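You operate a simulated robot arm through the tools that you are given. There is no shell and no other tool. Be economical: measure what you need, move in short steps, check, and stop when the job is done.

You run a simulated robot arm. Do the job below in one go: nothing can be reset, and whatever is moved stays where it is left.

TASK
Heat the pot to 140 and put two presses of pellets in the yellow mug.
Fine: put the mug back and wait for the READY lamp.

Only the result counts: the job must be done as asked and must still hold three seconds after the hand-in. Knocking over, shifting, dropping, spilling or breaking anything else fails it.

THE ROBOT
A 7-joint arm with a two-finger parallel gripper, fixed in place. Base frame: the origin is at the foot of the arm, x ahead of it, y to its left, z up; the work surface is at about z = 0.85. Lengths are in m, angles in rad, forces in N, time in s.
With the tool pointing down near the work surface it reaches from about 0.3 to 0.7 m from the base axis. Its first joint turns from -1.152 to 1.152 rad. Payload 1.57 kg.
The TCP is the grasp point between the finger pads, 0.03 m short of the fingertips. In the tool frame z runs along the fingers and y along their closing line. Largest opening 0.11 m; finger width 0.024, thickness 0.012; the body of the gripper, 0.048 by 0.112 m, starts 0.078 m behind the TCP.
Orientation is told as [roll, pitch, yaw] about the base's x, y, z axes, in that order, counted from this pose: with the fingers straight down and closing along the base's y, the tool's x points along the base's -x, its y along +y and its z along -z.

THE INTERFACE
- The arm moves only by the tool nudge_tool. Its argument "motion" is a list that holds one entry, the list of rows, each a list of 7 numbers: the shift along the tool's x, y, z in m, then the turn, a rotation vector about the tool's x, y, z in rad, then the finger opening in m, from 0 to 0.11. In form: [[[x, y, z, ax, ay, az, hand], ...]]. A call has 1 to 12 rows; each row shifts and turns the commanded pose from where the row before left it, along the tool's axes as they then stand. Rows are played at 5 a second. More than 0.05 m and 0.15 rad between two rows, or a gripper value outside its range, and nothing of the call is played. A pose out of reach is approached as far as the arm can. The call stops where the force on the tool passes 40 N (or 10 N more than at its start, if that is more) or the arm is blocked; 0.2 s more then pass. The fingers move at their own pace (about 0.108 m/s each) and stop on an object; they squeeze with about 34 N. The grip force told is the motor's: it shows also when the fingers shut on nothing. Time passes only in rows, and 0.2 s behind the last, so rows that do not move let the fingers close. It gives the time, the measured TCP pose, the force on the tool (base axes), the opening and the grip force at its end, in the units of the frame above (readings bear some noise), and new pictures: "views" is both (left out), scene, wrist or none.
- Cameras (640 x 400 px; columns grow to the right, rows downward): "scene" is fixed at [0.1499, -0.3767, 1.415]; the picture's right is [0.89, -0.46, 0.00], its down [-0.22, -0.42, -0.88] and it looks along [0.41, 0.78, -0.47] (base axes); focal length 338 px, centre (320, 200). "wrist" rides on the gripper at [-0.036, 0, -0.08] in the tool frame; the picture's right is [0.00, -1.00, 0.00], its down [0.97, 0.00, -0.24] and it looks along [0.24, 0.00, 0.97] (tool axes); focal length 218 px, centre (320, 200).
- pixel_to_xyz(camera, pixels): for up to 12 pixels [column, row] of the newest picture of that camera ("zoom" is the newest enlarged one), the place [x, y, z] in the base frame of the surface seen there, good to about 0.002 m. No time passes.
- inspect(camera, box): a new picture of the part [left, top, right, bottom] of that camera's present view, enlarged. No time passes.
- sign_off(): hands the job in; it is judged then, once.

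Go step by step. Measure first, check grasps and placings, and put right what went wrong. The budget is 80 turns and 120 pictures, counting those below and the enlarged ones. Unless the task says otherwise, let go and move clear before handing in, and close with one line.

The tools are called after ">>>" as a command line: name --argument value ..., lists and objects as JSON in quotes. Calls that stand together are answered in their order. nudge_tool: Moves the arm, as the interface text tells. Its arguments: {"type":"object","properties":{"motion":{"type":"array","items":{"type":"array","items":{"type":"array","items":{"type":"number"}}}},"views":{"type":"string","enum":["both","scene","wrist","none"]}},"required":["motion"]} The other tools are called the same way: pixel_to_xyz (camera, pixels) gives the place of the surface under pixels of a picture; inspect (camera, box) takes an enlarged picture of a part of a camera's view; sign_off () hands the job in.

At the start:

```text
t: 0.0
tool_pos: [0.3084, 0.1854, 1.2484]
tcp_rot: [-0.001, 0.0, 0.0]
force: [-0.5, -0.1, -0.6]
grip_width: 0.1099
grasp_force: 0.2
```

scene: 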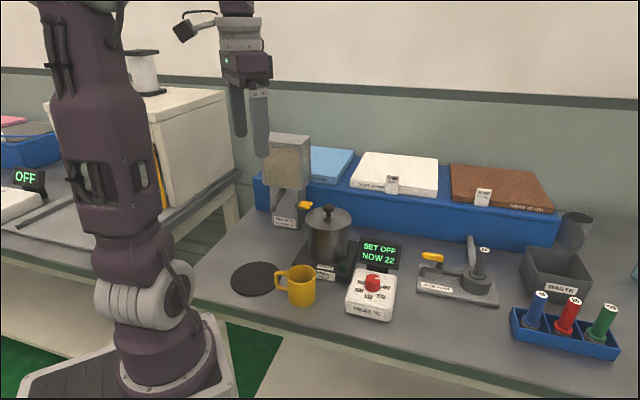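
wrist: 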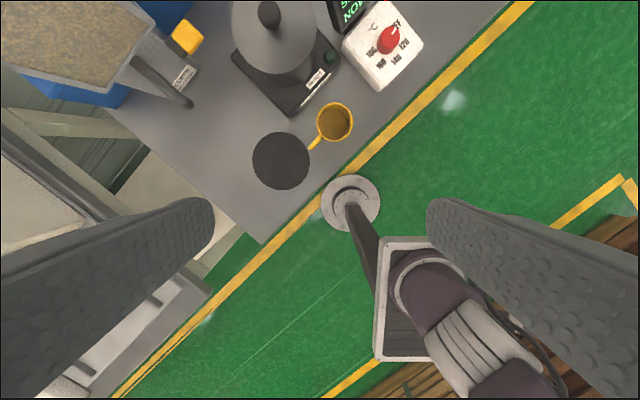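

The scene shows a pot on a heater, a red dial (372,283), a pellet dispenser (290,170) with a yellow lever (305,205), and the yellow mug (300,287). I'll zoom in to read the details.

>>> inspect --camera "scene" --box '[330, 230, 430, 330]'

>>> inspect --camera "scene" --box '[220, 120, 380, 320]'

>>> inspect --camera "wrist" --box '[300, 0, 440, 100]'

>>> inspect --camera "wrist" --box '[80, 0, 360, 200]'

>>> pixel_to_xyz --camera "scene" --pixels '[[372, 276], [372, 290], [290, 140], [305, 204], [283, 222], [302, 269], [300, 300], [279, 275], [252, 278], [325, 212], [327, 245], [340, 272]]'

>>> pixel_to_xyz --camera "wrist" --pixels '[[390, 40], [333, 122], [320, 123], [347, 123], [333, 107], [310, 145], [280, 160], [186, 37], [268, 14], [330, 57], [182, 75], [188, 103]]'

```text
4.00 times, centred on (380, 280) of scene
```

zoom: 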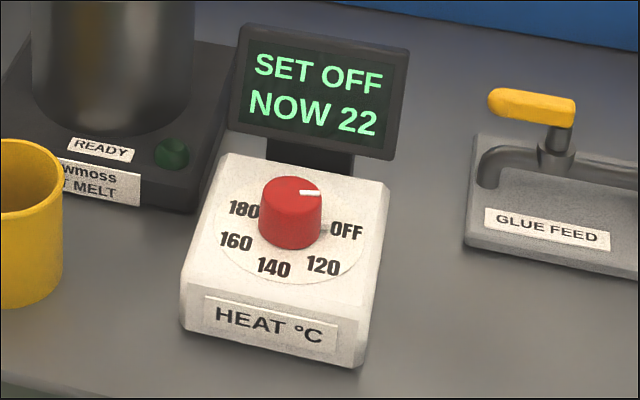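

```text
2.00 times, centred on (300, 220) of scene
```

zoom: 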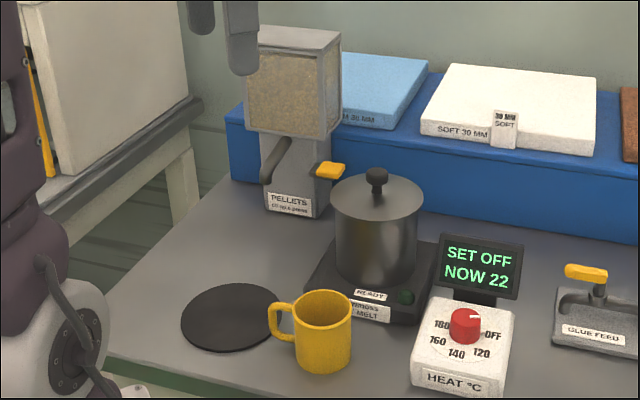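

```text
4.00 times, centred on (370, 50) of wrist
```

zoom: 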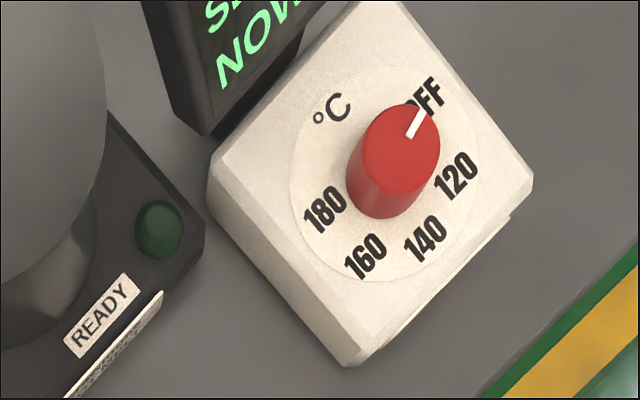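

```text
2.00 times, centred on (220, 100) of wrist
```

zoom: 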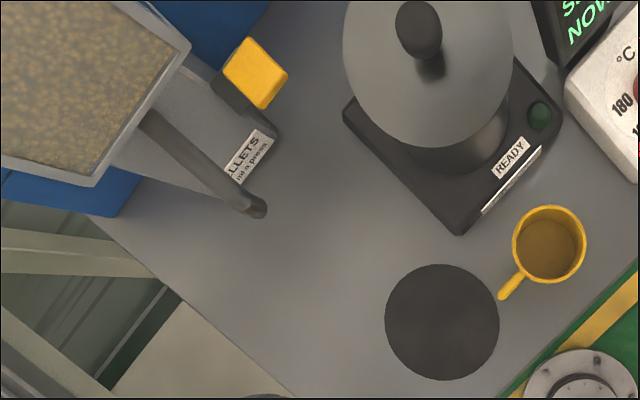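

```text
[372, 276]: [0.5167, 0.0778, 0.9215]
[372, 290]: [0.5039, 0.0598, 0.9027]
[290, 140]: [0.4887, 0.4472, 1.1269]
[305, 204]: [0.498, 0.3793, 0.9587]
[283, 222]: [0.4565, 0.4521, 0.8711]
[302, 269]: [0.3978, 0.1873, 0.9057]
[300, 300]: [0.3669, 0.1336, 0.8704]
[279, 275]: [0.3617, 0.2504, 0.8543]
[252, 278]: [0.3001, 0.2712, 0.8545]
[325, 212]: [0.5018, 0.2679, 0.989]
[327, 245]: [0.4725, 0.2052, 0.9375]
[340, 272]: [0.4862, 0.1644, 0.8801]
```

```text
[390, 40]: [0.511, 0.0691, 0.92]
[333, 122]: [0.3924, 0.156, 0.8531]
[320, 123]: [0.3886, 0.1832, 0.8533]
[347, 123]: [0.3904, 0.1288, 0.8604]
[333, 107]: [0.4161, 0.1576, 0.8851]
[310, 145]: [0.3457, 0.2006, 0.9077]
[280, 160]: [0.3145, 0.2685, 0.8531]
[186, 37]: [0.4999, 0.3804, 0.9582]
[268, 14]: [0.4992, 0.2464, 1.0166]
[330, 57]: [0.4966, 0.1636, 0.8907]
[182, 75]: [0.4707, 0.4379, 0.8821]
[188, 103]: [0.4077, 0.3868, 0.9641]
```

The dial points at OFF, the marks run 120/140/160/180, and the pellets spout ends near wrist (188,103). I'll read the small labels before moving.

>>> inspect --camera "scene" --box '[264, 190, 320, 235]'

>>> pixel_to_xyz --camera "zoom" --pixels '[[160, 260], [200, 220], [300, 200], [420, 140], [500, 160], [470, 200]]'

>>> inspect --camera "wrist" --box '[130, 10, 220, 115]'

>>> pixel_to_xyz --camera "wrist" --pixels '[[186, 20], [203, 36], [173, 35], [190, 52], [134, 62], [187, 104], [205, 100], [318, 128], [351, 118], [336, 138], [386, 27], [401, 38]]'

```text
8.89 times, centred on (292, 212) of scene
```

zoom: 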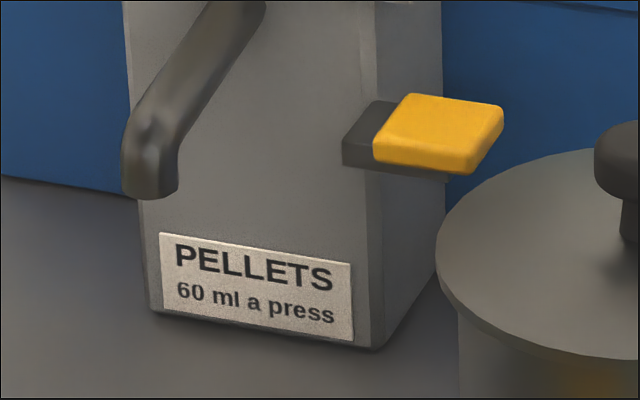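

```text
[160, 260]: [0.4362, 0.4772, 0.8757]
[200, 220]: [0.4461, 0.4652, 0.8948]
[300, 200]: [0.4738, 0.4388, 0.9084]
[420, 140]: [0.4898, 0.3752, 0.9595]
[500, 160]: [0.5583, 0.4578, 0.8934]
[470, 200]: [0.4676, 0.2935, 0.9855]
```

```text
3.81 times, centred on (175, 62) of wrist
```

zoom: 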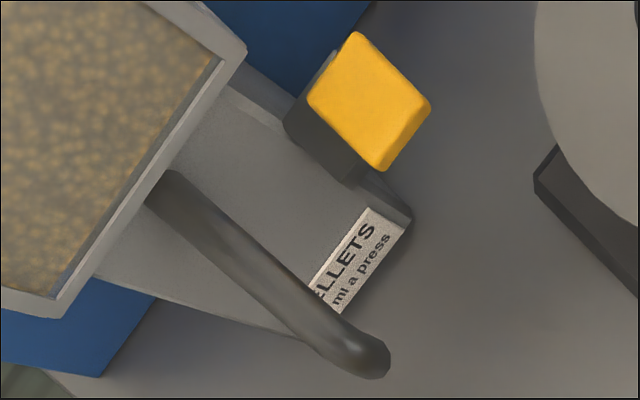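

```text
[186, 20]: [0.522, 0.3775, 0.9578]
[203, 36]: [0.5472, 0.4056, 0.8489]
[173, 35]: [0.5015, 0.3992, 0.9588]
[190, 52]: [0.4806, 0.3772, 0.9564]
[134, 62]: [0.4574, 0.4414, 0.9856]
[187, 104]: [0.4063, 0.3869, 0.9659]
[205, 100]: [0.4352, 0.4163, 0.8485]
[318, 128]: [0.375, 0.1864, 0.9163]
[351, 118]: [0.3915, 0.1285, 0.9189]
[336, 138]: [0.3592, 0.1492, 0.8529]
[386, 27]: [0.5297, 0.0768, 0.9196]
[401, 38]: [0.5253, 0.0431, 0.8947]
```

The press paddle, spout and dial are located; I need the label, spout-tip, display and hopper geometry for orientations and clearances.

>>> pixel_to_xyz --camera "wrist" --pixels '[[396, 24], [404, 44], [396, 60], [381, 65], [371, 52], [343, 45], [378, 90], [420, 46], [343, 20], [390, 26], [383, 48], [396, 34]]'

>>> pixel_to_xyz --camera "scene" --pixels '[[263, 184], [301, 188], [302, 146], [308, 180], [269, 147], [273, 208], [273, 211], [363, 240], [400, 246], [396, 268], [372, 265], [276, 204]]'

>>> pixel_to_xyz --camera "scene" --pixels '[[288, 275], [302, 264], [314, 273], [302, 281], [278, 272], [284, 269], [276, 278], [279, 287], [328, 206], [304, 214], [351, 217], [365, 283]]'

>>> inspect --camera "scene" --box '[265, 250, 329, 310]'

```text
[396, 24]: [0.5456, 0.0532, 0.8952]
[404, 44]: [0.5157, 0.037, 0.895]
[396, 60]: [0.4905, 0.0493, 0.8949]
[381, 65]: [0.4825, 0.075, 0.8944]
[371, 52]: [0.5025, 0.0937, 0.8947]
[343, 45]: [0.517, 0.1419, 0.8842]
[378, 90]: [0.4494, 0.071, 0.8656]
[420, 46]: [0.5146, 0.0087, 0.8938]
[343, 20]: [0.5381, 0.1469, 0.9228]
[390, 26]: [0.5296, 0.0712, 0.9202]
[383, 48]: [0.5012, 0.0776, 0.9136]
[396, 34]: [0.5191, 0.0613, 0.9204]
```

```text
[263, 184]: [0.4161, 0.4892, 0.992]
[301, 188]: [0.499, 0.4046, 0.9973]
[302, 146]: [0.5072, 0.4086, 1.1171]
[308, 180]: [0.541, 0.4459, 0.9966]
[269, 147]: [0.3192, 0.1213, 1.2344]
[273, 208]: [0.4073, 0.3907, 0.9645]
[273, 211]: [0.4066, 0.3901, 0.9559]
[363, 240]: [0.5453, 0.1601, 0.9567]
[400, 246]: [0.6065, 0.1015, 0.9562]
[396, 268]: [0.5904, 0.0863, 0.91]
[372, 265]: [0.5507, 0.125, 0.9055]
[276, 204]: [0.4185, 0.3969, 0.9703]
```

```text
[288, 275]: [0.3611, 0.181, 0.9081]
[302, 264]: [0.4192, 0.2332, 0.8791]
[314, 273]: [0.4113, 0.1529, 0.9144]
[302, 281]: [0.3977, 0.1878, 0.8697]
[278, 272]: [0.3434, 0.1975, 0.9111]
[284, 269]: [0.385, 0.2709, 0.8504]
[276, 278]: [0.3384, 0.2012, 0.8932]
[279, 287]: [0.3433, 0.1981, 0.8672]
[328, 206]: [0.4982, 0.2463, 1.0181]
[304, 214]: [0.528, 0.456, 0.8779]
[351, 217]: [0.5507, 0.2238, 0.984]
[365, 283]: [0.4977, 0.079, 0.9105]
```

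```text
6.67 times, centred on (297, 280) of scene
```

zoom: 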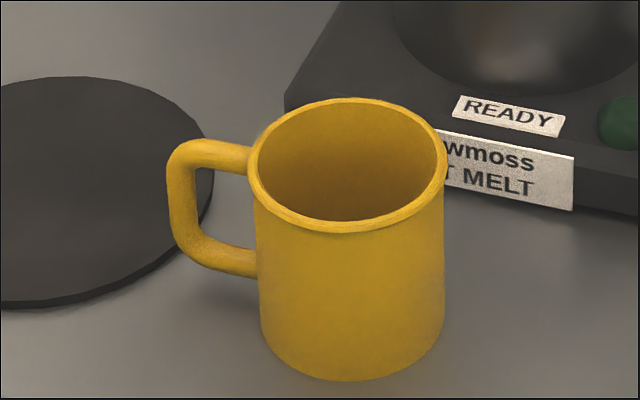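

Dial centre is about (0.5155, 0.0685), knob top z 0.92, label angles OFF ≈ -30°, 140 ≈ -142° (clockwise from above). I'll move above the knob and pre-rotate the wrist counter-clockwise.

>>> nudge_tool --motion '[[[-0.0414, -0.0234, 0, 0, 0, 0, 0.08], [-0.0414, -0.0234, 0, 0, 0, 0, 0.08], [-0.0414, -0.0234, 0, 0, 0, 0, 0.08], [-0.0414, -0.0234, 0, 0, 0, 0, 0.08], [-0.0414, -0.0234, 0, 0, 0, 0, 0.08], [0, 0, 0.04, 0, 0, -0.14, 0.08], [0, 0, 0.04, 0, 0, -0.14, 0.08], [0, 0, 0.04, 0, 0, -0.14, 0.08], [0, 0, 0.04, 0, 0, -0.14, 0.08], [0, 0, 0.02, 0, 0, -0.14, 0.07], [0, 0, 0, 0, 0, -0.14, 0.07], [0, 0, 0, 0, 0, -0.14, 0.07]]]'

```text
t: 2.6
tool_pos: [0.5154, 0.0678, 1.0663]
tcp_rot: [0.0, 0.0, 0.985]
force: [0.4, -0.2, 0.4]
grip_width: 0.07
grasp_force: 0.1
```

scene: 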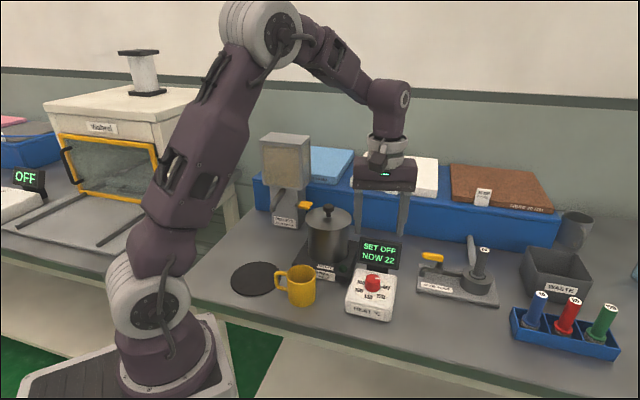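
wrist: 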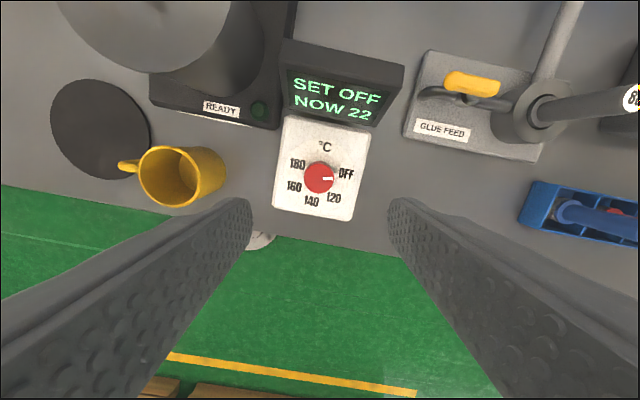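

The knob shows at wrist (319,178); I'll measure its top surface for exact centring.

>>> inspect --camera "wrist" --box '[270, 110, 370, 225]'

>>> pixel_to_xyz --camera "wrist" --pixels '[[319, 176], [319, 165], [305, 178], [333, 178], [319, 188], [346, 173], [334, 199], [311, 201], [293, 187], [297, 164], [330, 179]]'

```text
3.48 times, centred on (320, 168) of wrist
```

zoom: 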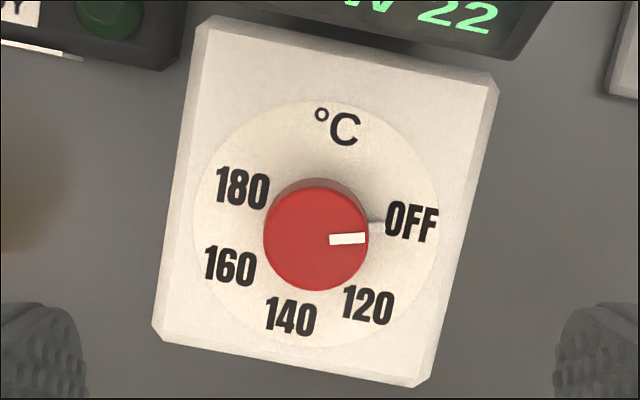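

```text
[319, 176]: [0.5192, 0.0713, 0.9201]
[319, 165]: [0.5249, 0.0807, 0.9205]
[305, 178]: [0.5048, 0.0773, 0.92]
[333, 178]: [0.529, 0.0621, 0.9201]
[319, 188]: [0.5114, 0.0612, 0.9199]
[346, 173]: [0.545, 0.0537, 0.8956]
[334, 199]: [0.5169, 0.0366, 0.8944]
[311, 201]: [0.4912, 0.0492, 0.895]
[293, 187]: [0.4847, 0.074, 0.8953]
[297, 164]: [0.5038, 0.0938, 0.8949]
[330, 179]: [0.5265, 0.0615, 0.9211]
```

Knob top centre ≈ (0.517, 0.0685), radius ≈ 0.015, so I'm nearly on it. Descend so the tips sit just above the box face, and close.

>>> nudge_tool --motion '[[[-0.0014, -0.0008, 0.045, 0, 0, 0, 0.06], [0, 0, 0.045, 0, 0, 0, 0.06], [0, 0, 0.03, 0, 0, 0, 0.06], [0, 0, 0.015, 0, 0, 0, 0.06], [0, 0, 0, 0, 0, 0, 0.06], [0, 0, 0, 0, 0, 0, 0.0], [0, 0, 0, 0, 0, 0, 0.0], [0, 0, 0, 0, 0, 0, 0.0]]]'

```text
t: 4.4
tool_pos: [0.5152, 0.0693, 0.9334]
tcp_rot: [0.001, 0.0, 0.98]
force: [0.8, 0.4, -9.4]
grip_width: 0.0326
grasp_force: 41.0
```

scene: 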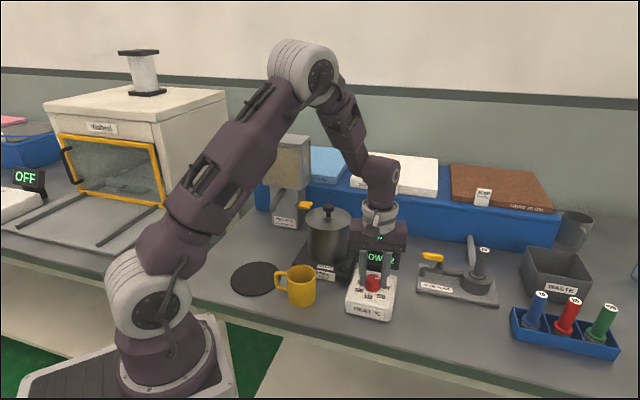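
wrist: 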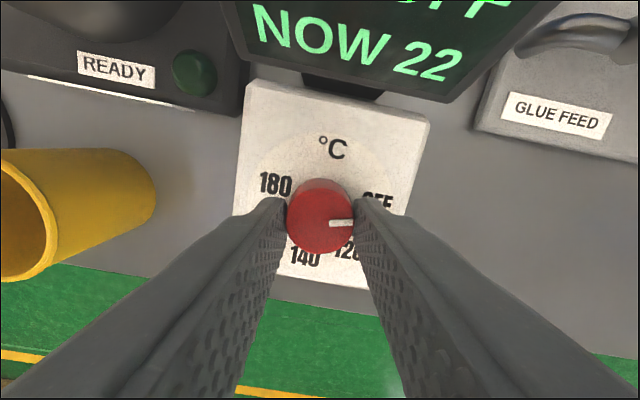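

The knob is gripped (width 0.0326, 41 N). Turn clockwise about 1.4 rad first, then read the display.

>>> nudge_tool --motion '[[[0, 0, 0, 0, 0, 0.14, 0], [0, 0, 0, 0, 0, 0.14, 0], [0, 0, 0, 0, 0, 0.14, 0], [0, 0, 0, 0, 0, 0.14, 0], [0, 0, 0, 0, 0, 0.14, 0], [0, 0, 0, 0, 0, 0.14, 0], [0, 0, 0, 0, 0, 0.14, 0], [0, 0, 0, 0, 0, 0.14, 0], [0, 0, 0, 0, 0, 0.14, 0], [0, 0, 0, 0, 0, 0.14, 0]]]'

>>> inspect --camera "scene" --box '[330, 230, 430, 330]'

```text
t: 5.5
tool_pos: [0.5147, 0.0693, 0.9334]
tcp_rot: [0.004, 0.006, 0.399]
force: [-6.6, 1.2, 13.2]
grip_width: 0.0328
grasp_force: 40.8
stopped in row 5: the force on the tool passed its limit (the readings are from after the stop); the commanded pose is now the measured one
```

scene: 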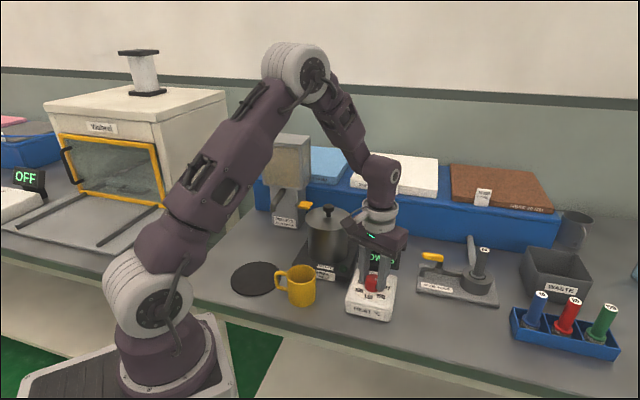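
wrist: 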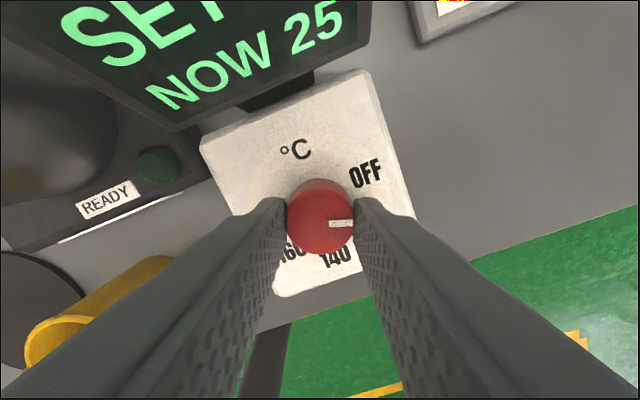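

```text
4.00 times, centred on (380, 280) of scene
```

zoom: 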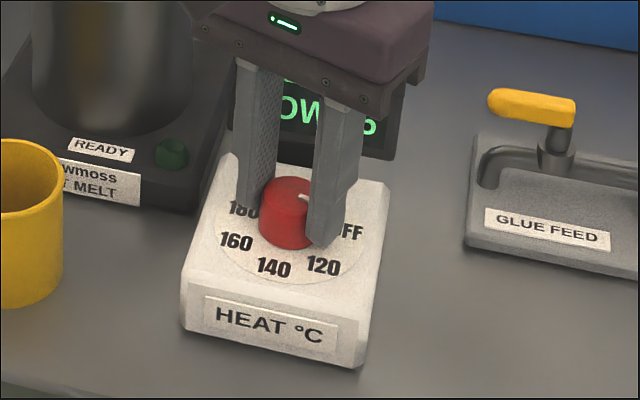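

The knob turned 0.58 rad and heating has begun (NOW 25), then a force peak stopped it. Continue in gentler steps.

>>> nudge_tool --motion '[[[0, 0, 0, 0, 0, 0.08, 0], [0, 0, 0, 0, 0, 0.08, 0], [0, 0, 0, 0, 0, 0.08, 0], [0, 0, 0, 0, 0, 0.08, 0], [0, 0, 0, 0, 0, 0.08, 0], [0, 0, 0, 0, 0, 0.08, 0]]]' --views "wrist"

```text
t: 6.9
tool_pos: [0.515, 0.0712, 0.9337]
tcp_rot: [0.001, 0.004, -0.082]
force: [-11.6, 15.9, 23.4]
grip_width: 0.0323
grasp_force: 40.9
```

wrist: 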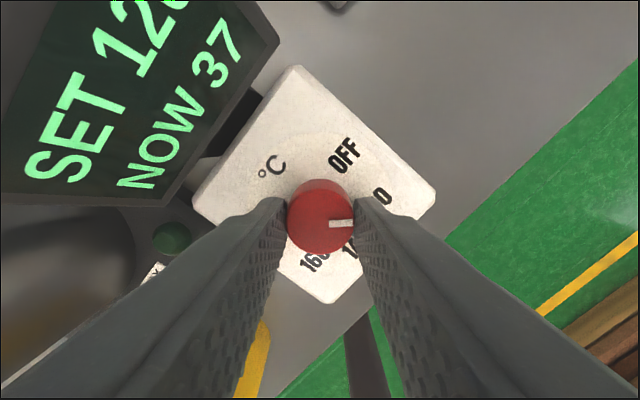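

SET now reads 120, with side load building up (~20 N). I'll release and re-grip here to relieve it.

>>> nudge_tool --motion '[[[0, 0, 0, 0, 0, 0, 0.055], [0, 0, 0, 0, 0, 0, 0.055], [0, 0, 0, 0, 0, 0, 0.055]]]' --views "wrist"

>>> pixel_to_xyz --camera "wrist" --pixels '[[320, 190], [320, 205], [320, 220], [300, 212], [340, 212], [320, 235]]'

```text
t: 7.7
tool_pos: [0.515, 0.0691, 0.9333]
tcp_rot: [-0.001, 0.006, -0.081]
force: [0.2, -0.6, 0.4]
grip_width: 0.0551
grasp_force: 0.1
```

wrist: 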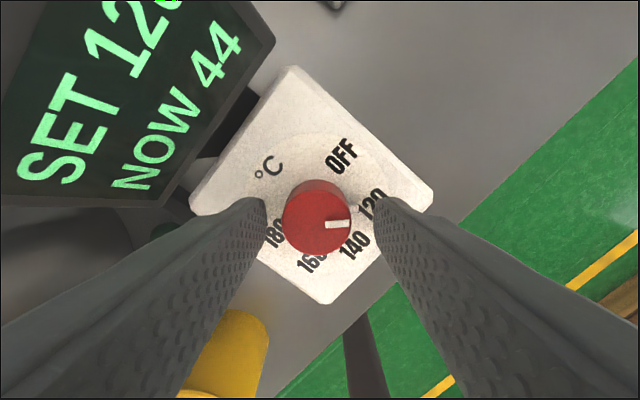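

```text
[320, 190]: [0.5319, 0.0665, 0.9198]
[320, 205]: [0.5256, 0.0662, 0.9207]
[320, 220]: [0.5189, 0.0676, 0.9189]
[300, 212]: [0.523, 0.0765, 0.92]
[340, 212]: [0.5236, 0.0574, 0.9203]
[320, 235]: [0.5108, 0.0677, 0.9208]
```

Knob centre is at ≈(0.518, 0.0685); I shift 2.5 mm, re-grip and continue clockwise.

>>> nudge_tool --motion '[[[-0.0025, -0.0006, 0, 0, 0, 0, 0.055], [0, 0, 0, 0, 0, 0, 0], [0, 0, 0, 0, 0, 0, 0], [0, 0, 0, 0, 0, 0.08, 0], [0, 0, 0, 0, 0, 0.08, 0], [0, 0, 0, 0, 0, 0.08, 0], [0, 0, 0, 0, 0, 0.08, 0], [0, 0, 0, 0, 0, 0.08, 0], [0, 0, 0, 0, 0, 0.08, 0], [0, 0, 0, 0, 0, 0.08, 0], [0, 0, 0, 0, 0, 0.08, 0]]]' --views "wrist"

```text
t: 10.1
tool_pos: [0.5169, 0.0689, 0.933]
tcp_rot: [-0.004, 0.005, -0.723]
force: [-3.2, 21.5, -6.3]
grip_width: 0.0327
grasp_force: 40.7
```

wrist: 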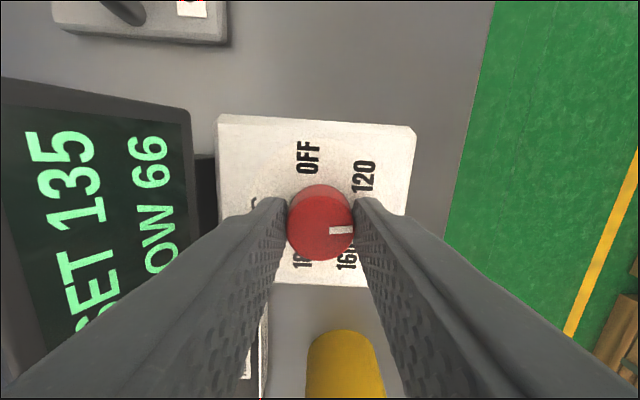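

SET 135; the pointer is at about -131° and 140 lies at about -142°. Turn 0.2 rad more.

>>> nudge_tool --motion '[[[0, 0, 0, 0, 0, 0.07, 0], [0, 0, 0, 0, 0, 0.07, 0], [0, 0, 0, 0, 0, 0.07, 0]]]' --views "wrist"

```text
t: 10.9
tool_pos: [0.5165, 0.0696, 0.9334]
tcp_rot: [-0.006, 0.003, -0.933]
force: [-11.9, 22.0, 12.2]
grip_width: 0.0325
grasp_force: 40.4
```

wrist: 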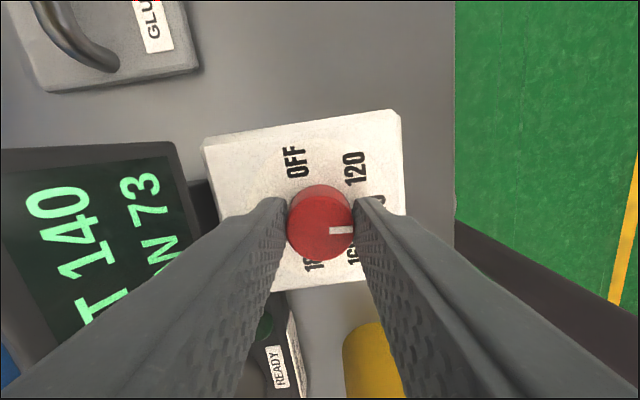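

SET reads 140. Release, rise and check that the setting stays.

>>> nudge_tool --motion '[[[0, 0, 0, 0, 0, 0, 0.06], [0, 0, 0, 0, 0, 0, 0.06], [0, 0, -0.04, 0, 0, 0, 0.06], [0, 0, -0.05, 0, 0, 0, 0.06], [0, 0, -0.05, 0, 0, 0, 0.06]]]'

>>> inspect --camera "scene" --box '[330, 230, 430, 330]'

```text
t: 12.1
tool_pos: [0.5198, 0.0691, 1.0721]
tcp_rot: [-0.006, 0.004, -0.933]
force: [-0.5, -0.3, -0.5]
grip_width: 0.0599
grasp_force: 0.1
```

scene: 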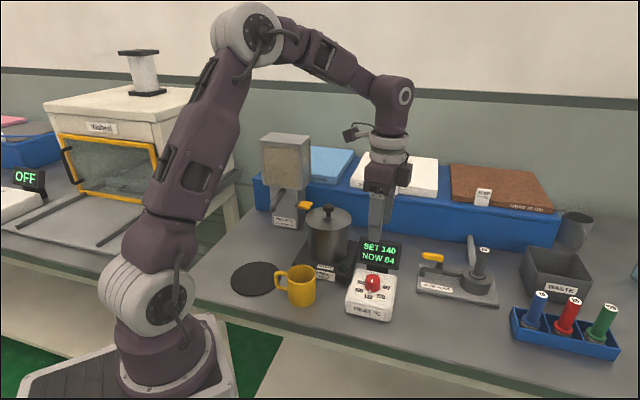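
wrist: 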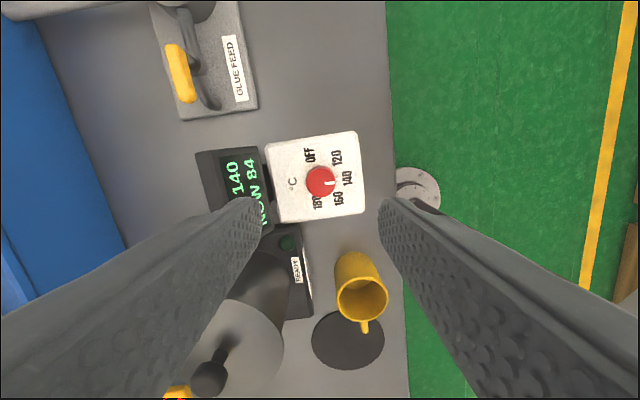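

```text
4.00 times, centred on (380, 280) of scene
```

zoom: 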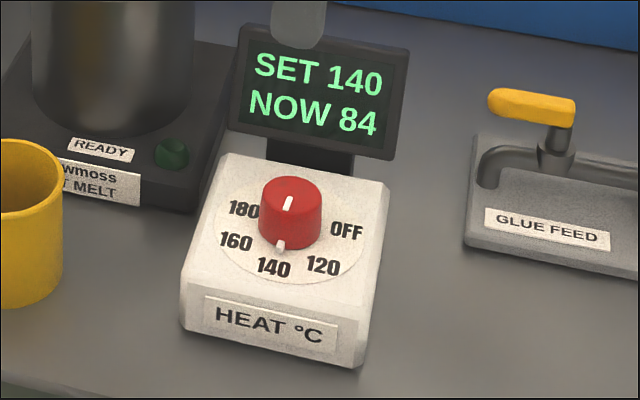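

The display holds SET 140, NOW 84. Next, go over the mug handle, aligned to pinch it.

>>> nudge_tool --motion '[[[0, 0, 0, 0, 0, -0.15, 0.06], [0.039, -0.006, 0.0, 0, 0, 0, 0.06], [0.039, -0.006, 0.0, 0, 0, 0, 0.06], [0.039, -0.006, 0.0, 0, 0, 0, 0.06], [0.039, -0.006, 0.01, 0, 0, 0, 0.06], [0.039, -0.006, 0.02, 0, 0, 0, 0.06]]]'

>>> inspect --camera "wrist" --box '[240, 80, 400, 260]'

```text
t: 13.5
tool_pos: [0.3588, 0.1833, 1.0461]
tcp_rot: [-0.003, 0.004, -0.782]
force: [0.1, -0.6, 0.0]
grip_width: 0.0598
grasp_force: 0.1
```

scene: 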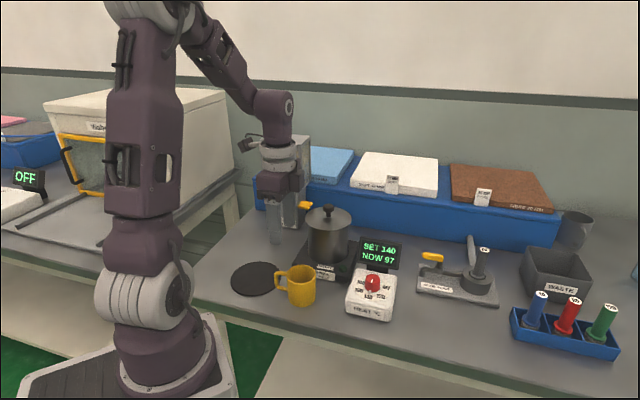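
wrist: 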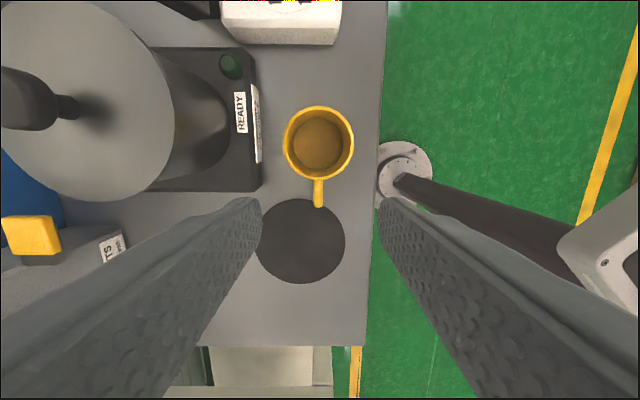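

```text
2.22 times, centred on (320, 170) of wrist
```

zoom: 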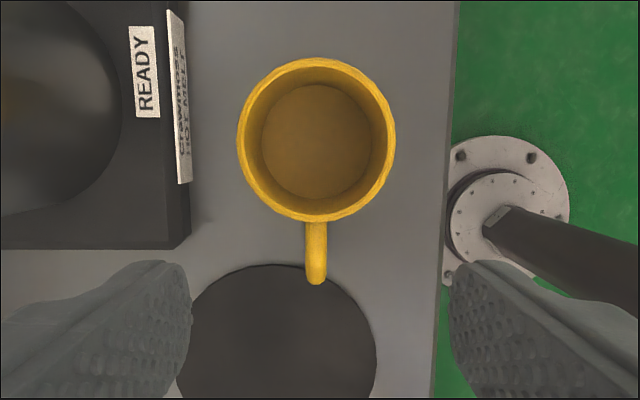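

The handle (wrist 318,190) lies along the tool x axis, so I'm correctly oriented. Measure the handle and rim.

>>> pixel_to_xyz --camera "wrist" --pixels '[[319, 183], [319, 190], [319, 197], [319, 203], [315, 192], [323, 192], [287, 140], [350, 140], [319, 110], [319, 174], [300, 242], [318, 145]]'

>>> pixel_to_xyz --camera "scene" --pixels '[[290, 283], [283, 290], [277, 277], [287, 300], [304, 305], [315, 295]]'

```text
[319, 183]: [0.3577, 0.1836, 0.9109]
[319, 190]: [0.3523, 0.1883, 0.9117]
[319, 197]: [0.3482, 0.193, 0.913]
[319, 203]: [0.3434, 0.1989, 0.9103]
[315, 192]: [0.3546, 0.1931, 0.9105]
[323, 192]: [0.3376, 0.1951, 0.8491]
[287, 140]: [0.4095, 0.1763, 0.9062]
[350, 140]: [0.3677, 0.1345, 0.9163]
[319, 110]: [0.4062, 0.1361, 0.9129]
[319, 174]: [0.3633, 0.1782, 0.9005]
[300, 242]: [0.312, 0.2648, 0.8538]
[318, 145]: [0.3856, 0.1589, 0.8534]
```

```text
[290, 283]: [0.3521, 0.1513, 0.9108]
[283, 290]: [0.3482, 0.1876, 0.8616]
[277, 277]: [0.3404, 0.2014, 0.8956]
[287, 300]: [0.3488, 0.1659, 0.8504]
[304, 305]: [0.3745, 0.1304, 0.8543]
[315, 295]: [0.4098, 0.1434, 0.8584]
```

Mug centre ≈ (0.386, 0.156), handle outward to r ≈ 0.064 at z 0.867–0.913. Descend on the handle at (0.346, 0.1955) and pinch.

>>> nudge_tool --motion '[[[0.0177, -0.0004, 0.04, 0, 0, 0, 0.05], [0, 0, 0.045, 0, 0, 0, 0.05], [0, 0, 0.04, 0, 0, 0, 0.05], [0, 0, 0.03, 0, 0, 0, 0.05], [0, 0, 0, 0, 0, 0, 0.05]]]'

```text
t: 14.7
tool_pos: [0.3465, 0.1969, 0.8886]
tcp_rot: [-0.003, 0.005, -0.781]
force: [-0.4, -0.7, -0.6]
grip_width: 0.05
grasp_force: 0.0
```

scene: 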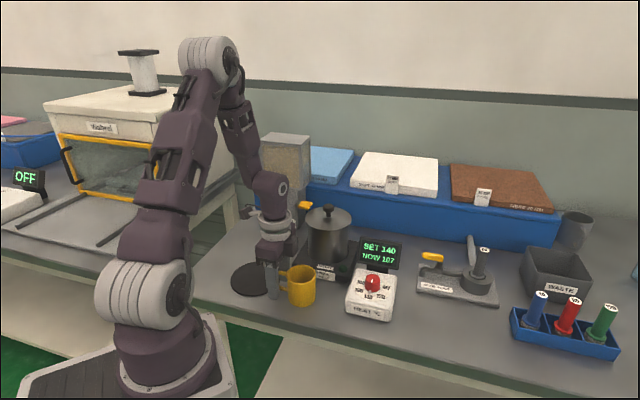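
wrist: 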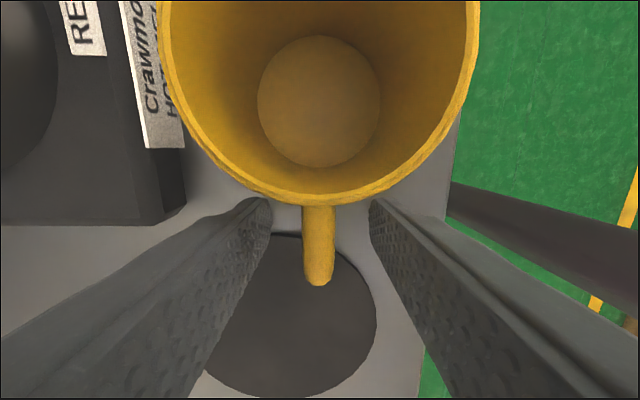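

The fingers straddle the handle (318,245) evenly. Close and lift 4 cm.

>>> nudge_tool --motion '[[[0, 0, 0, 0, 0, 0, 0.0], [0, 0, 0, 0, 0, 0, 0.0], [0, 0, 0, 0, 0, 0, 0.0], [0, 0, -0.015, 0, 0, 0, 0.0], [0, 0, -0.025, 0, 0, 0, 0.0], [0, 0, 0, 0, 0, 0, 0.0]]]'

```text
t: 16.1
tool_pos: [0.345, 0.1958, 0.9288]
tcp_rot: [-0.003, 0.005, -0.782]
force: [0.0, -0.9, -0.8]
grip_width: 0.0093
grasp_force: 28.0
```

scene: 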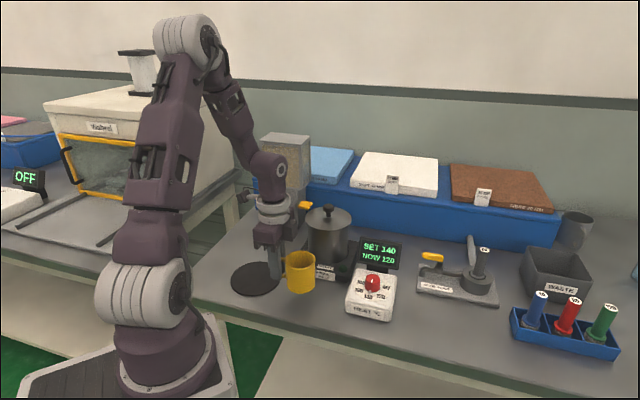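
wrist: 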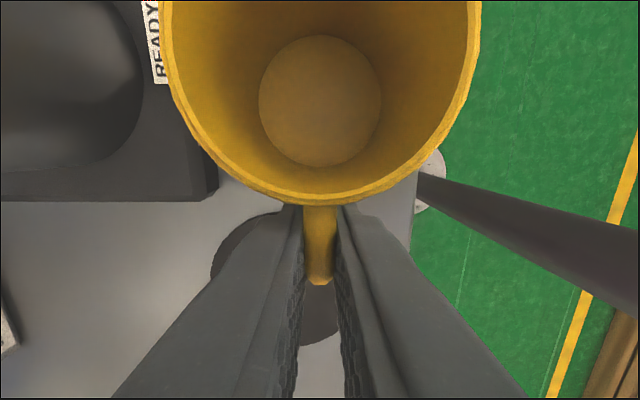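

The mug is held level, lifted 4 cm (start pose TCP ≈ (0.3455, 0.1962, 0.889), yaw -0.78 noted for the return). Move it back from the pot and swing the handle outward, away from the dispenser.

>>> nudge_tool --motion '[[[0.031, 0.0107, 0, 0, 0, 0, 0], [0.031, 0.0107, 0, 0, 0, 0, 0], [0.031, 0.0107, 0, 0, 0, 0, 0], [0, 0, 0, 0, 0, -0.13, 0], [0, 0, 0, 0, 0, -0.13, 0], [0, 0, 0, 0, 0, -0.13, 0], [0, 0, 0, 0, 0, -0.13, 0], [0, 0, 0, 0, 0, -0.13, 0], [0, 0, 0, 0, 0, -0.13, 0], [0, 0, 0, 0, 0, -0.13, 0], [0, 0, 0, 0, 0, -0.13, 0], [0, 0, 0, 0, 0, -0.13, 0]]]' --views "none"

>>> nudge_tool --motion '[[[0, 0, 0, 0, 0, -0.13, 0], [0, 0, 0, 0, 0, -0.13, 0], [0, 0, 0, 0, 0, -0.13, 0], [0, 0, 0.015, 0, 0, 0, 0]]]'

>>> inspect --camera "wrist" --box '[200, 0, 440, 150]'

>>> inspect --camera "scene" --box '[220, 170, 340, 270]'

```text
t: 18.7
tool_pos: [0.3024, 0.2857, 0.9295]
tcp_rot: [0.004, 0.006, 0.389]
force: [0.0, -0.6, -0.7]
grip_width: 0.0096
grasp_force: 27.3
```

```text
t: 19.7
tool_pos: [0.3016, 0.2838, 0.9135]
tcp_rot: [0.003, 0.004, 0.78]
force: [-0.2, -0.1, -0.3]
grip_width: 0.0093
grasp_force: 27.6
```

scene: 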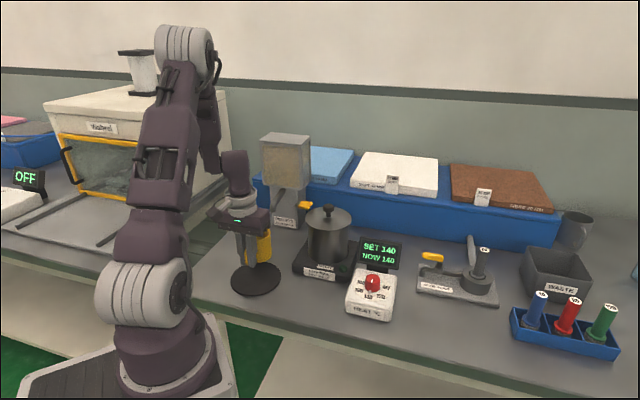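
wrist: 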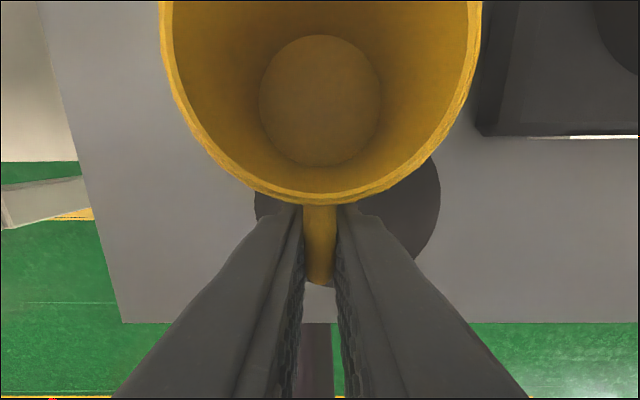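

```text
2.67 times, centred on (320, 75) of wrist
```

zoom: 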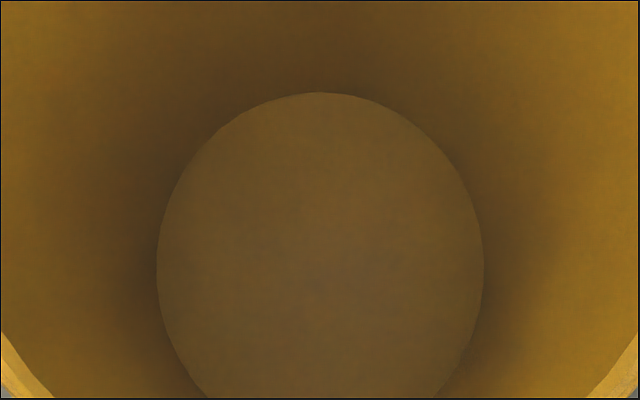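

```text
4.00 times, centred on (280, 220) of scene
```

zoom: 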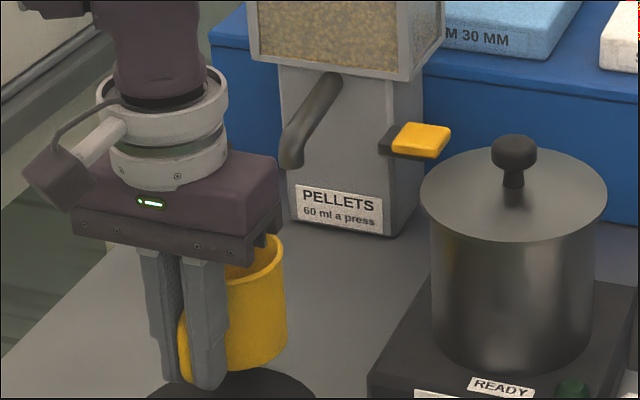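

The mug is in hand, handle outward, with the spout tip at ≈(0.410, 0.397, 0.95). Slide the mug under the spout, 1 cm above the table.

>>> nudge_tool --motion '[[[-0.0239, 0.001, 0.0035, 0, 0, 0, 0], [-0.0239, 0.001, 0.0035, 0, 0, 0, 0], [-0.0239, 0.001, 0.0035, 0, 0, 0, 0], [-0.0239, 0.001, 0.0035, 0, 0, 0, 0], [0, 0, 0, 0, 0, 0, 0]]]'

>>> inspect --camera "scene" --box '[220, 170, 340, 270]'

```text
t: 20.9
tool_pos: [0.3671, 0.355, 0.9013]
tcp_rot: [0.003, 0.002, 0.778]
force: [0.1, -0.2, -0.3]
grip_width: 0.0093
grasp_force: 27.1
```

scene: 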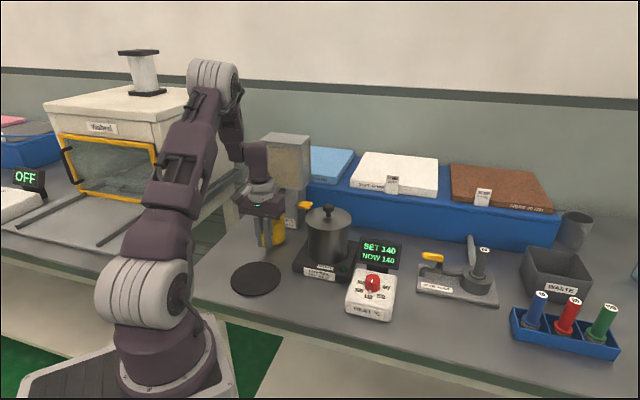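
wrist: 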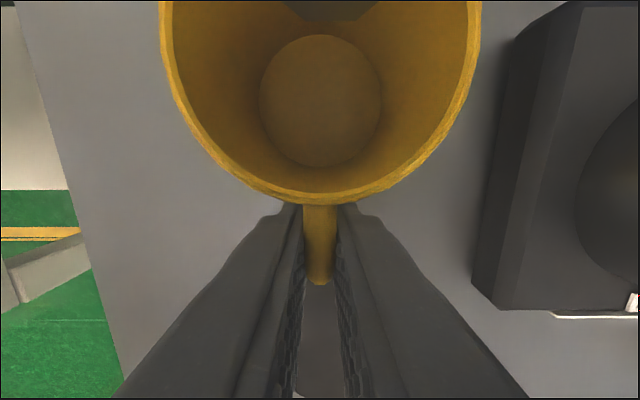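

```text
4.00 times, centred on (280, 220) of scene
```

zoom: 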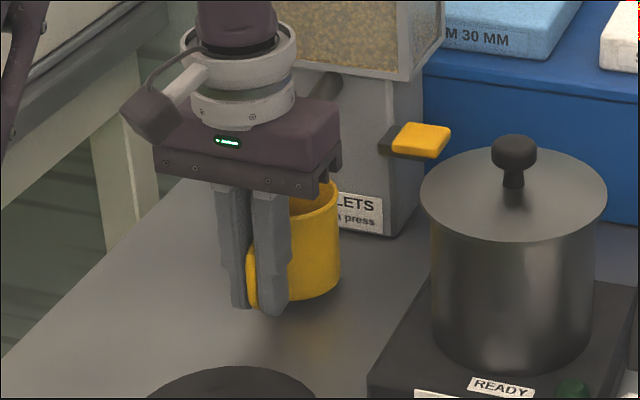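

The spout tip shows at the top of the wrist view (328,10), almost centred sideways. Check its coordinates against the mug rim.

>>> pixel_to_xyz --camera "wrist" --pixels '[[328, 18], [300, 5], [360, 5], [328, 3], [170, 60], [474, 60], [320, 202], [320, 100]]'

```text
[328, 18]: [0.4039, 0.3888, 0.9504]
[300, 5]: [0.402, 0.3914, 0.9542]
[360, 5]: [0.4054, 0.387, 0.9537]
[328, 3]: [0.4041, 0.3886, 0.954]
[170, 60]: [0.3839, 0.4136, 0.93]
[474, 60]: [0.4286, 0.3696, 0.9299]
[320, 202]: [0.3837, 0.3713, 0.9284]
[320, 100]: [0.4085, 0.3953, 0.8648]
```

The mug centre (≈0.406, 0.393) lies 5 mm outward of the spout centre. Advance 4 mm, set the mug down and release.

>>> nudge_tool --motion '[[[-0.004, 0, 0.004, 0, 0, 0, 0], [0, 0, 0.005, 0, 0, 0, 0], [0, 0, 0.0035, 0, 0, 0, 0], [0, 0, 0, 0, 0, 0, 0], [0, 0, 0, 0, 0, 0, 0.03], [0, 0, 0, 0, 0, 0, 0.04], [0, 0, 0, 0, 0, 0, 0.04]]]'

```text
t: 22.5
tool_pos: [0.3699, 0.3584, 0.8879]
tcp_rot: [0.007, 0.001, 0.779]
force: [-0.3, -0.8, -0.9]
grip_width: 0.04
grasp_force: 0.1
```

scene: 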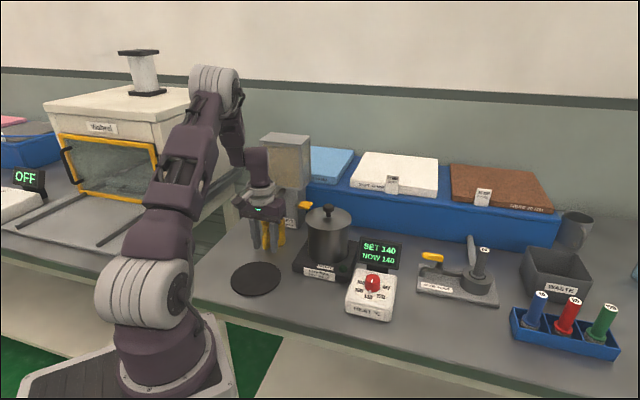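
wrist: 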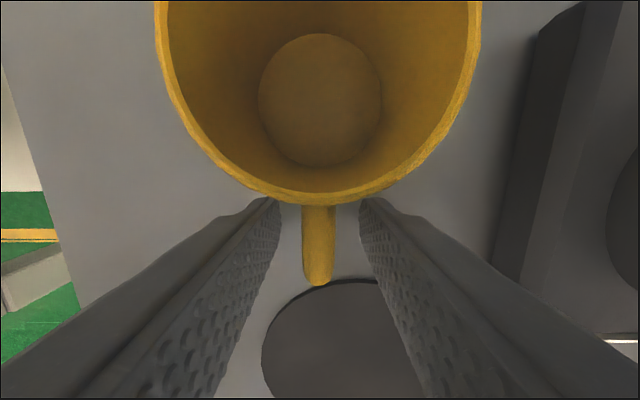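

The mug stands released under the spout. Back off and up, close the fingers, tilt the hand away from the hopper and move to hover over the paddle.

>>> nudge_tool --motion '[[[0.02, 0, -0.03, 0, 0, 0, 0.04], [0.02, 0, -0.045, 0, 0, 0, 0.04], [0.02, 0, -0.045, 0, 0, 0, 0.04], [0, 0, -0.03, 0, -0.15, 0, 0.0], [0, 0, 0, 0, -0.15, 0, 0.0]]]'

```text
t: 23.7
tool_pos: [0.327, 0.3163, 1.0382]
tcp_rot: [0.006, -0.297, 0.776]
force: [0.0, 0.4, -0.6]
grip_width: 0.0001
grasp_force: 20.9
```

scene: 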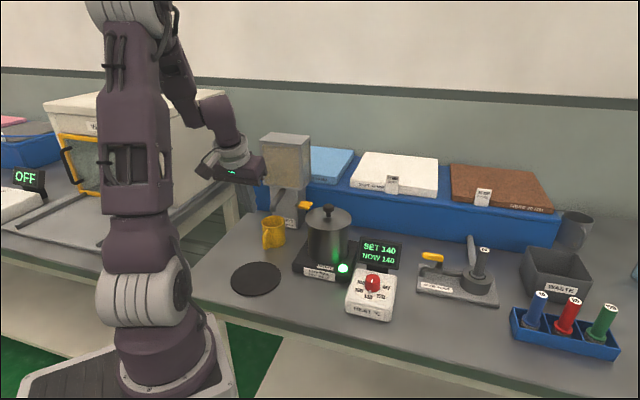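
wrist: 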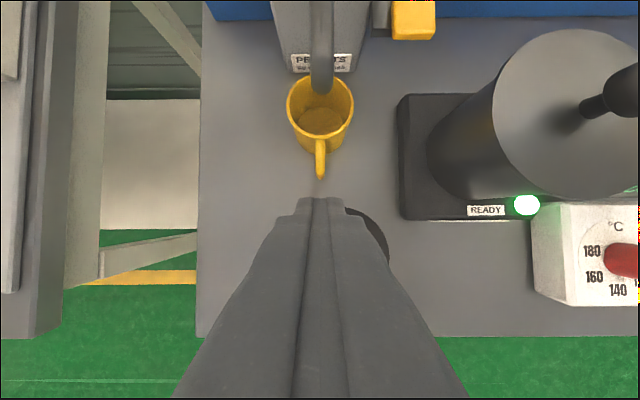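

READY is lit green, and the mug stands under the spout (wrist 320,100). I'll verify the spout/mug alignment and paddle points.

>>> pixel_to_xyz --camera "wrist" --pixels '[[322, 88], [322, 92], [291, 100], [350, 100], [320, 130], [395, 8], [430, 8], [413, 20], [413, 32], [413, 3]]'

>>> inspect --camera "wrist" --box '[260, 0, 450, 130]'

>>> inspect --camera "scene" --box '[250, 180, 330, 260]'

```text
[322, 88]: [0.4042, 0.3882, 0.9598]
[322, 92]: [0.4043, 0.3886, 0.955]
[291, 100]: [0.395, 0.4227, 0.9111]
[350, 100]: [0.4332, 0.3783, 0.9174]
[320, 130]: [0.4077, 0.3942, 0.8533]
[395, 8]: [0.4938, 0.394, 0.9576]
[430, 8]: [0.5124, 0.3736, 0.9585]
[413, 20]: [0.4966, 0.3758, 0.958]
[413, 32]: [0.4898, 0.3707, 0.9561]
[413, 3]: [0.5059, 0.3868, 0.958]
```

```text
3.08 times, centred on (355, 65) of wrist
```

zoom: 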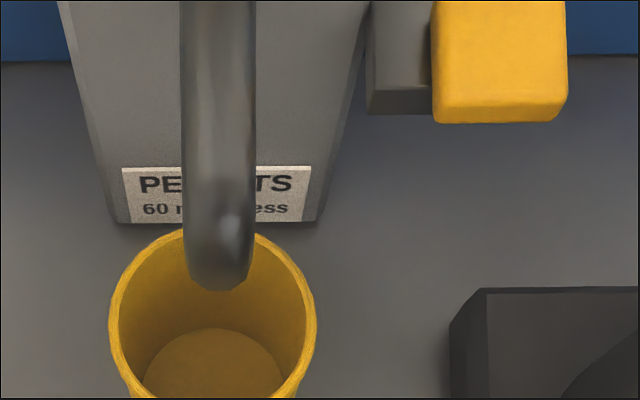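

```text
5.00 times, centred on (290, 220) of scene
```

zoom: 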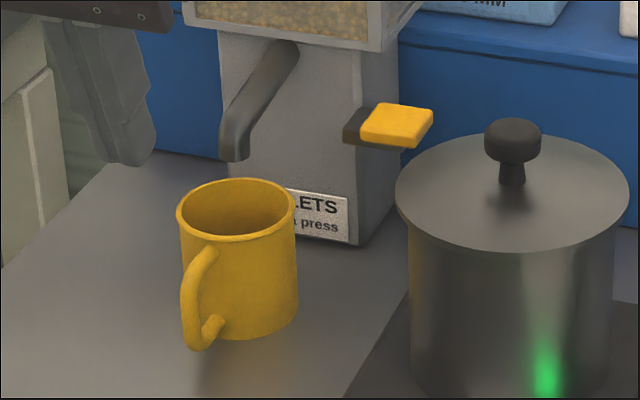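

Alignment is good (spout tip over the mug). Move to hover ~3 cm above the paddle at (0.500, 0.370).

>>> nudge_tool --motion '[[[-0.0348, -0.0208, 0.0159, 0, 0, 0, 0], [-0.0348, -0.0208, 0.0159, 0, 0, 0, 0], [-0.0348, -0.0208, 0.0159, 0, 0, 0, 0], [-0.0348, -0.0208, 0.0159, 0, 0, 0, 0], [0, 0, 0, 0, 0, 0, 0]]]'

>>> inspect --camera "scene" --box '[250, 150, 350, 230]'

```text
t: 24.9
tool_pos: [0.4953, 0.3625, 1.0161]
tcp_rot: [0.006, -0.296, 0.776]
force: [-0.5, 0.2, -0.8]
grip_width: 0.0002
grasp_force: 21.7
```

scene: 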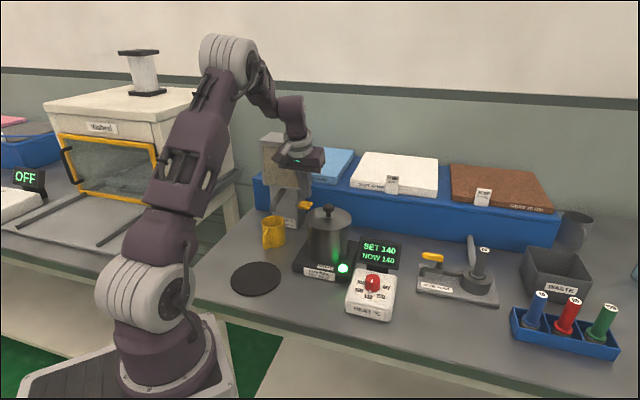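
wrist: 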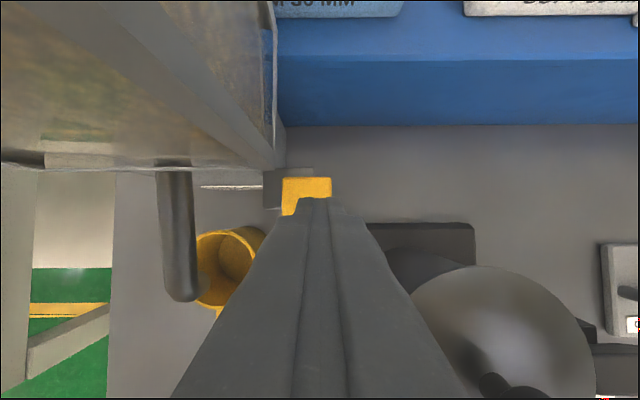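

```text
5.00 times, centred on (300, 190) of scene
```

zoom: 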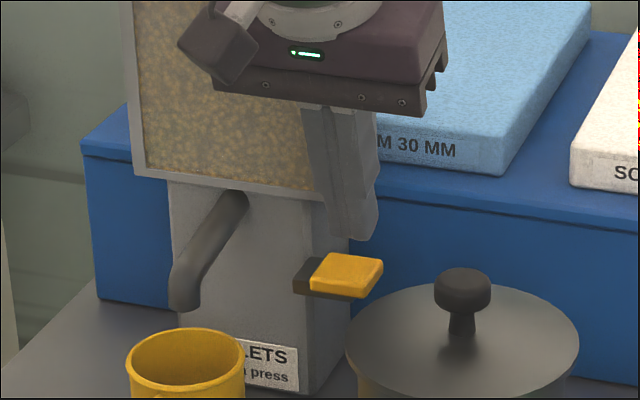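

The tip is ~3 cm above the paddle. Press straight down by small steps and watch.

>>> nudge_tool --motion '[[[0.0041, 0, 0.0134, 0, 0, 0, 0], [0.0041, 0, 0.0134, 0, 0, 0, 0], [0.0012, 0, 0.0038, 0, 0, 0, 0], [0.0012, 0, 0.0038, 0, 0, 0, 0], [0.0009, 0, 0.0029, 0, 0, 0, 0]]]' --views "none"

>>> inspect --camera "scene" --box '[250, 170, 350, 250]'

```text
t: 26.1
tool_pos: [0.4942, 0.3637, 0.9779]
tcp_rot: [0.005, -0.298, 0.778]
force: [0.0, 0.2, 3.3]
grip_width: 0.0
grasp_force: 21.4
```

```text
5.00 times, centred on (300, 210) of scene
```

zoom: 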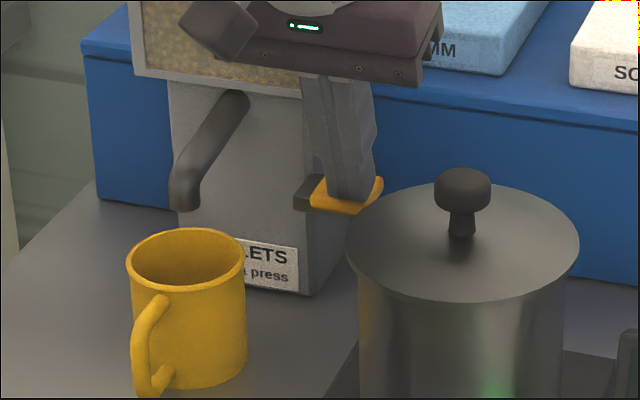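

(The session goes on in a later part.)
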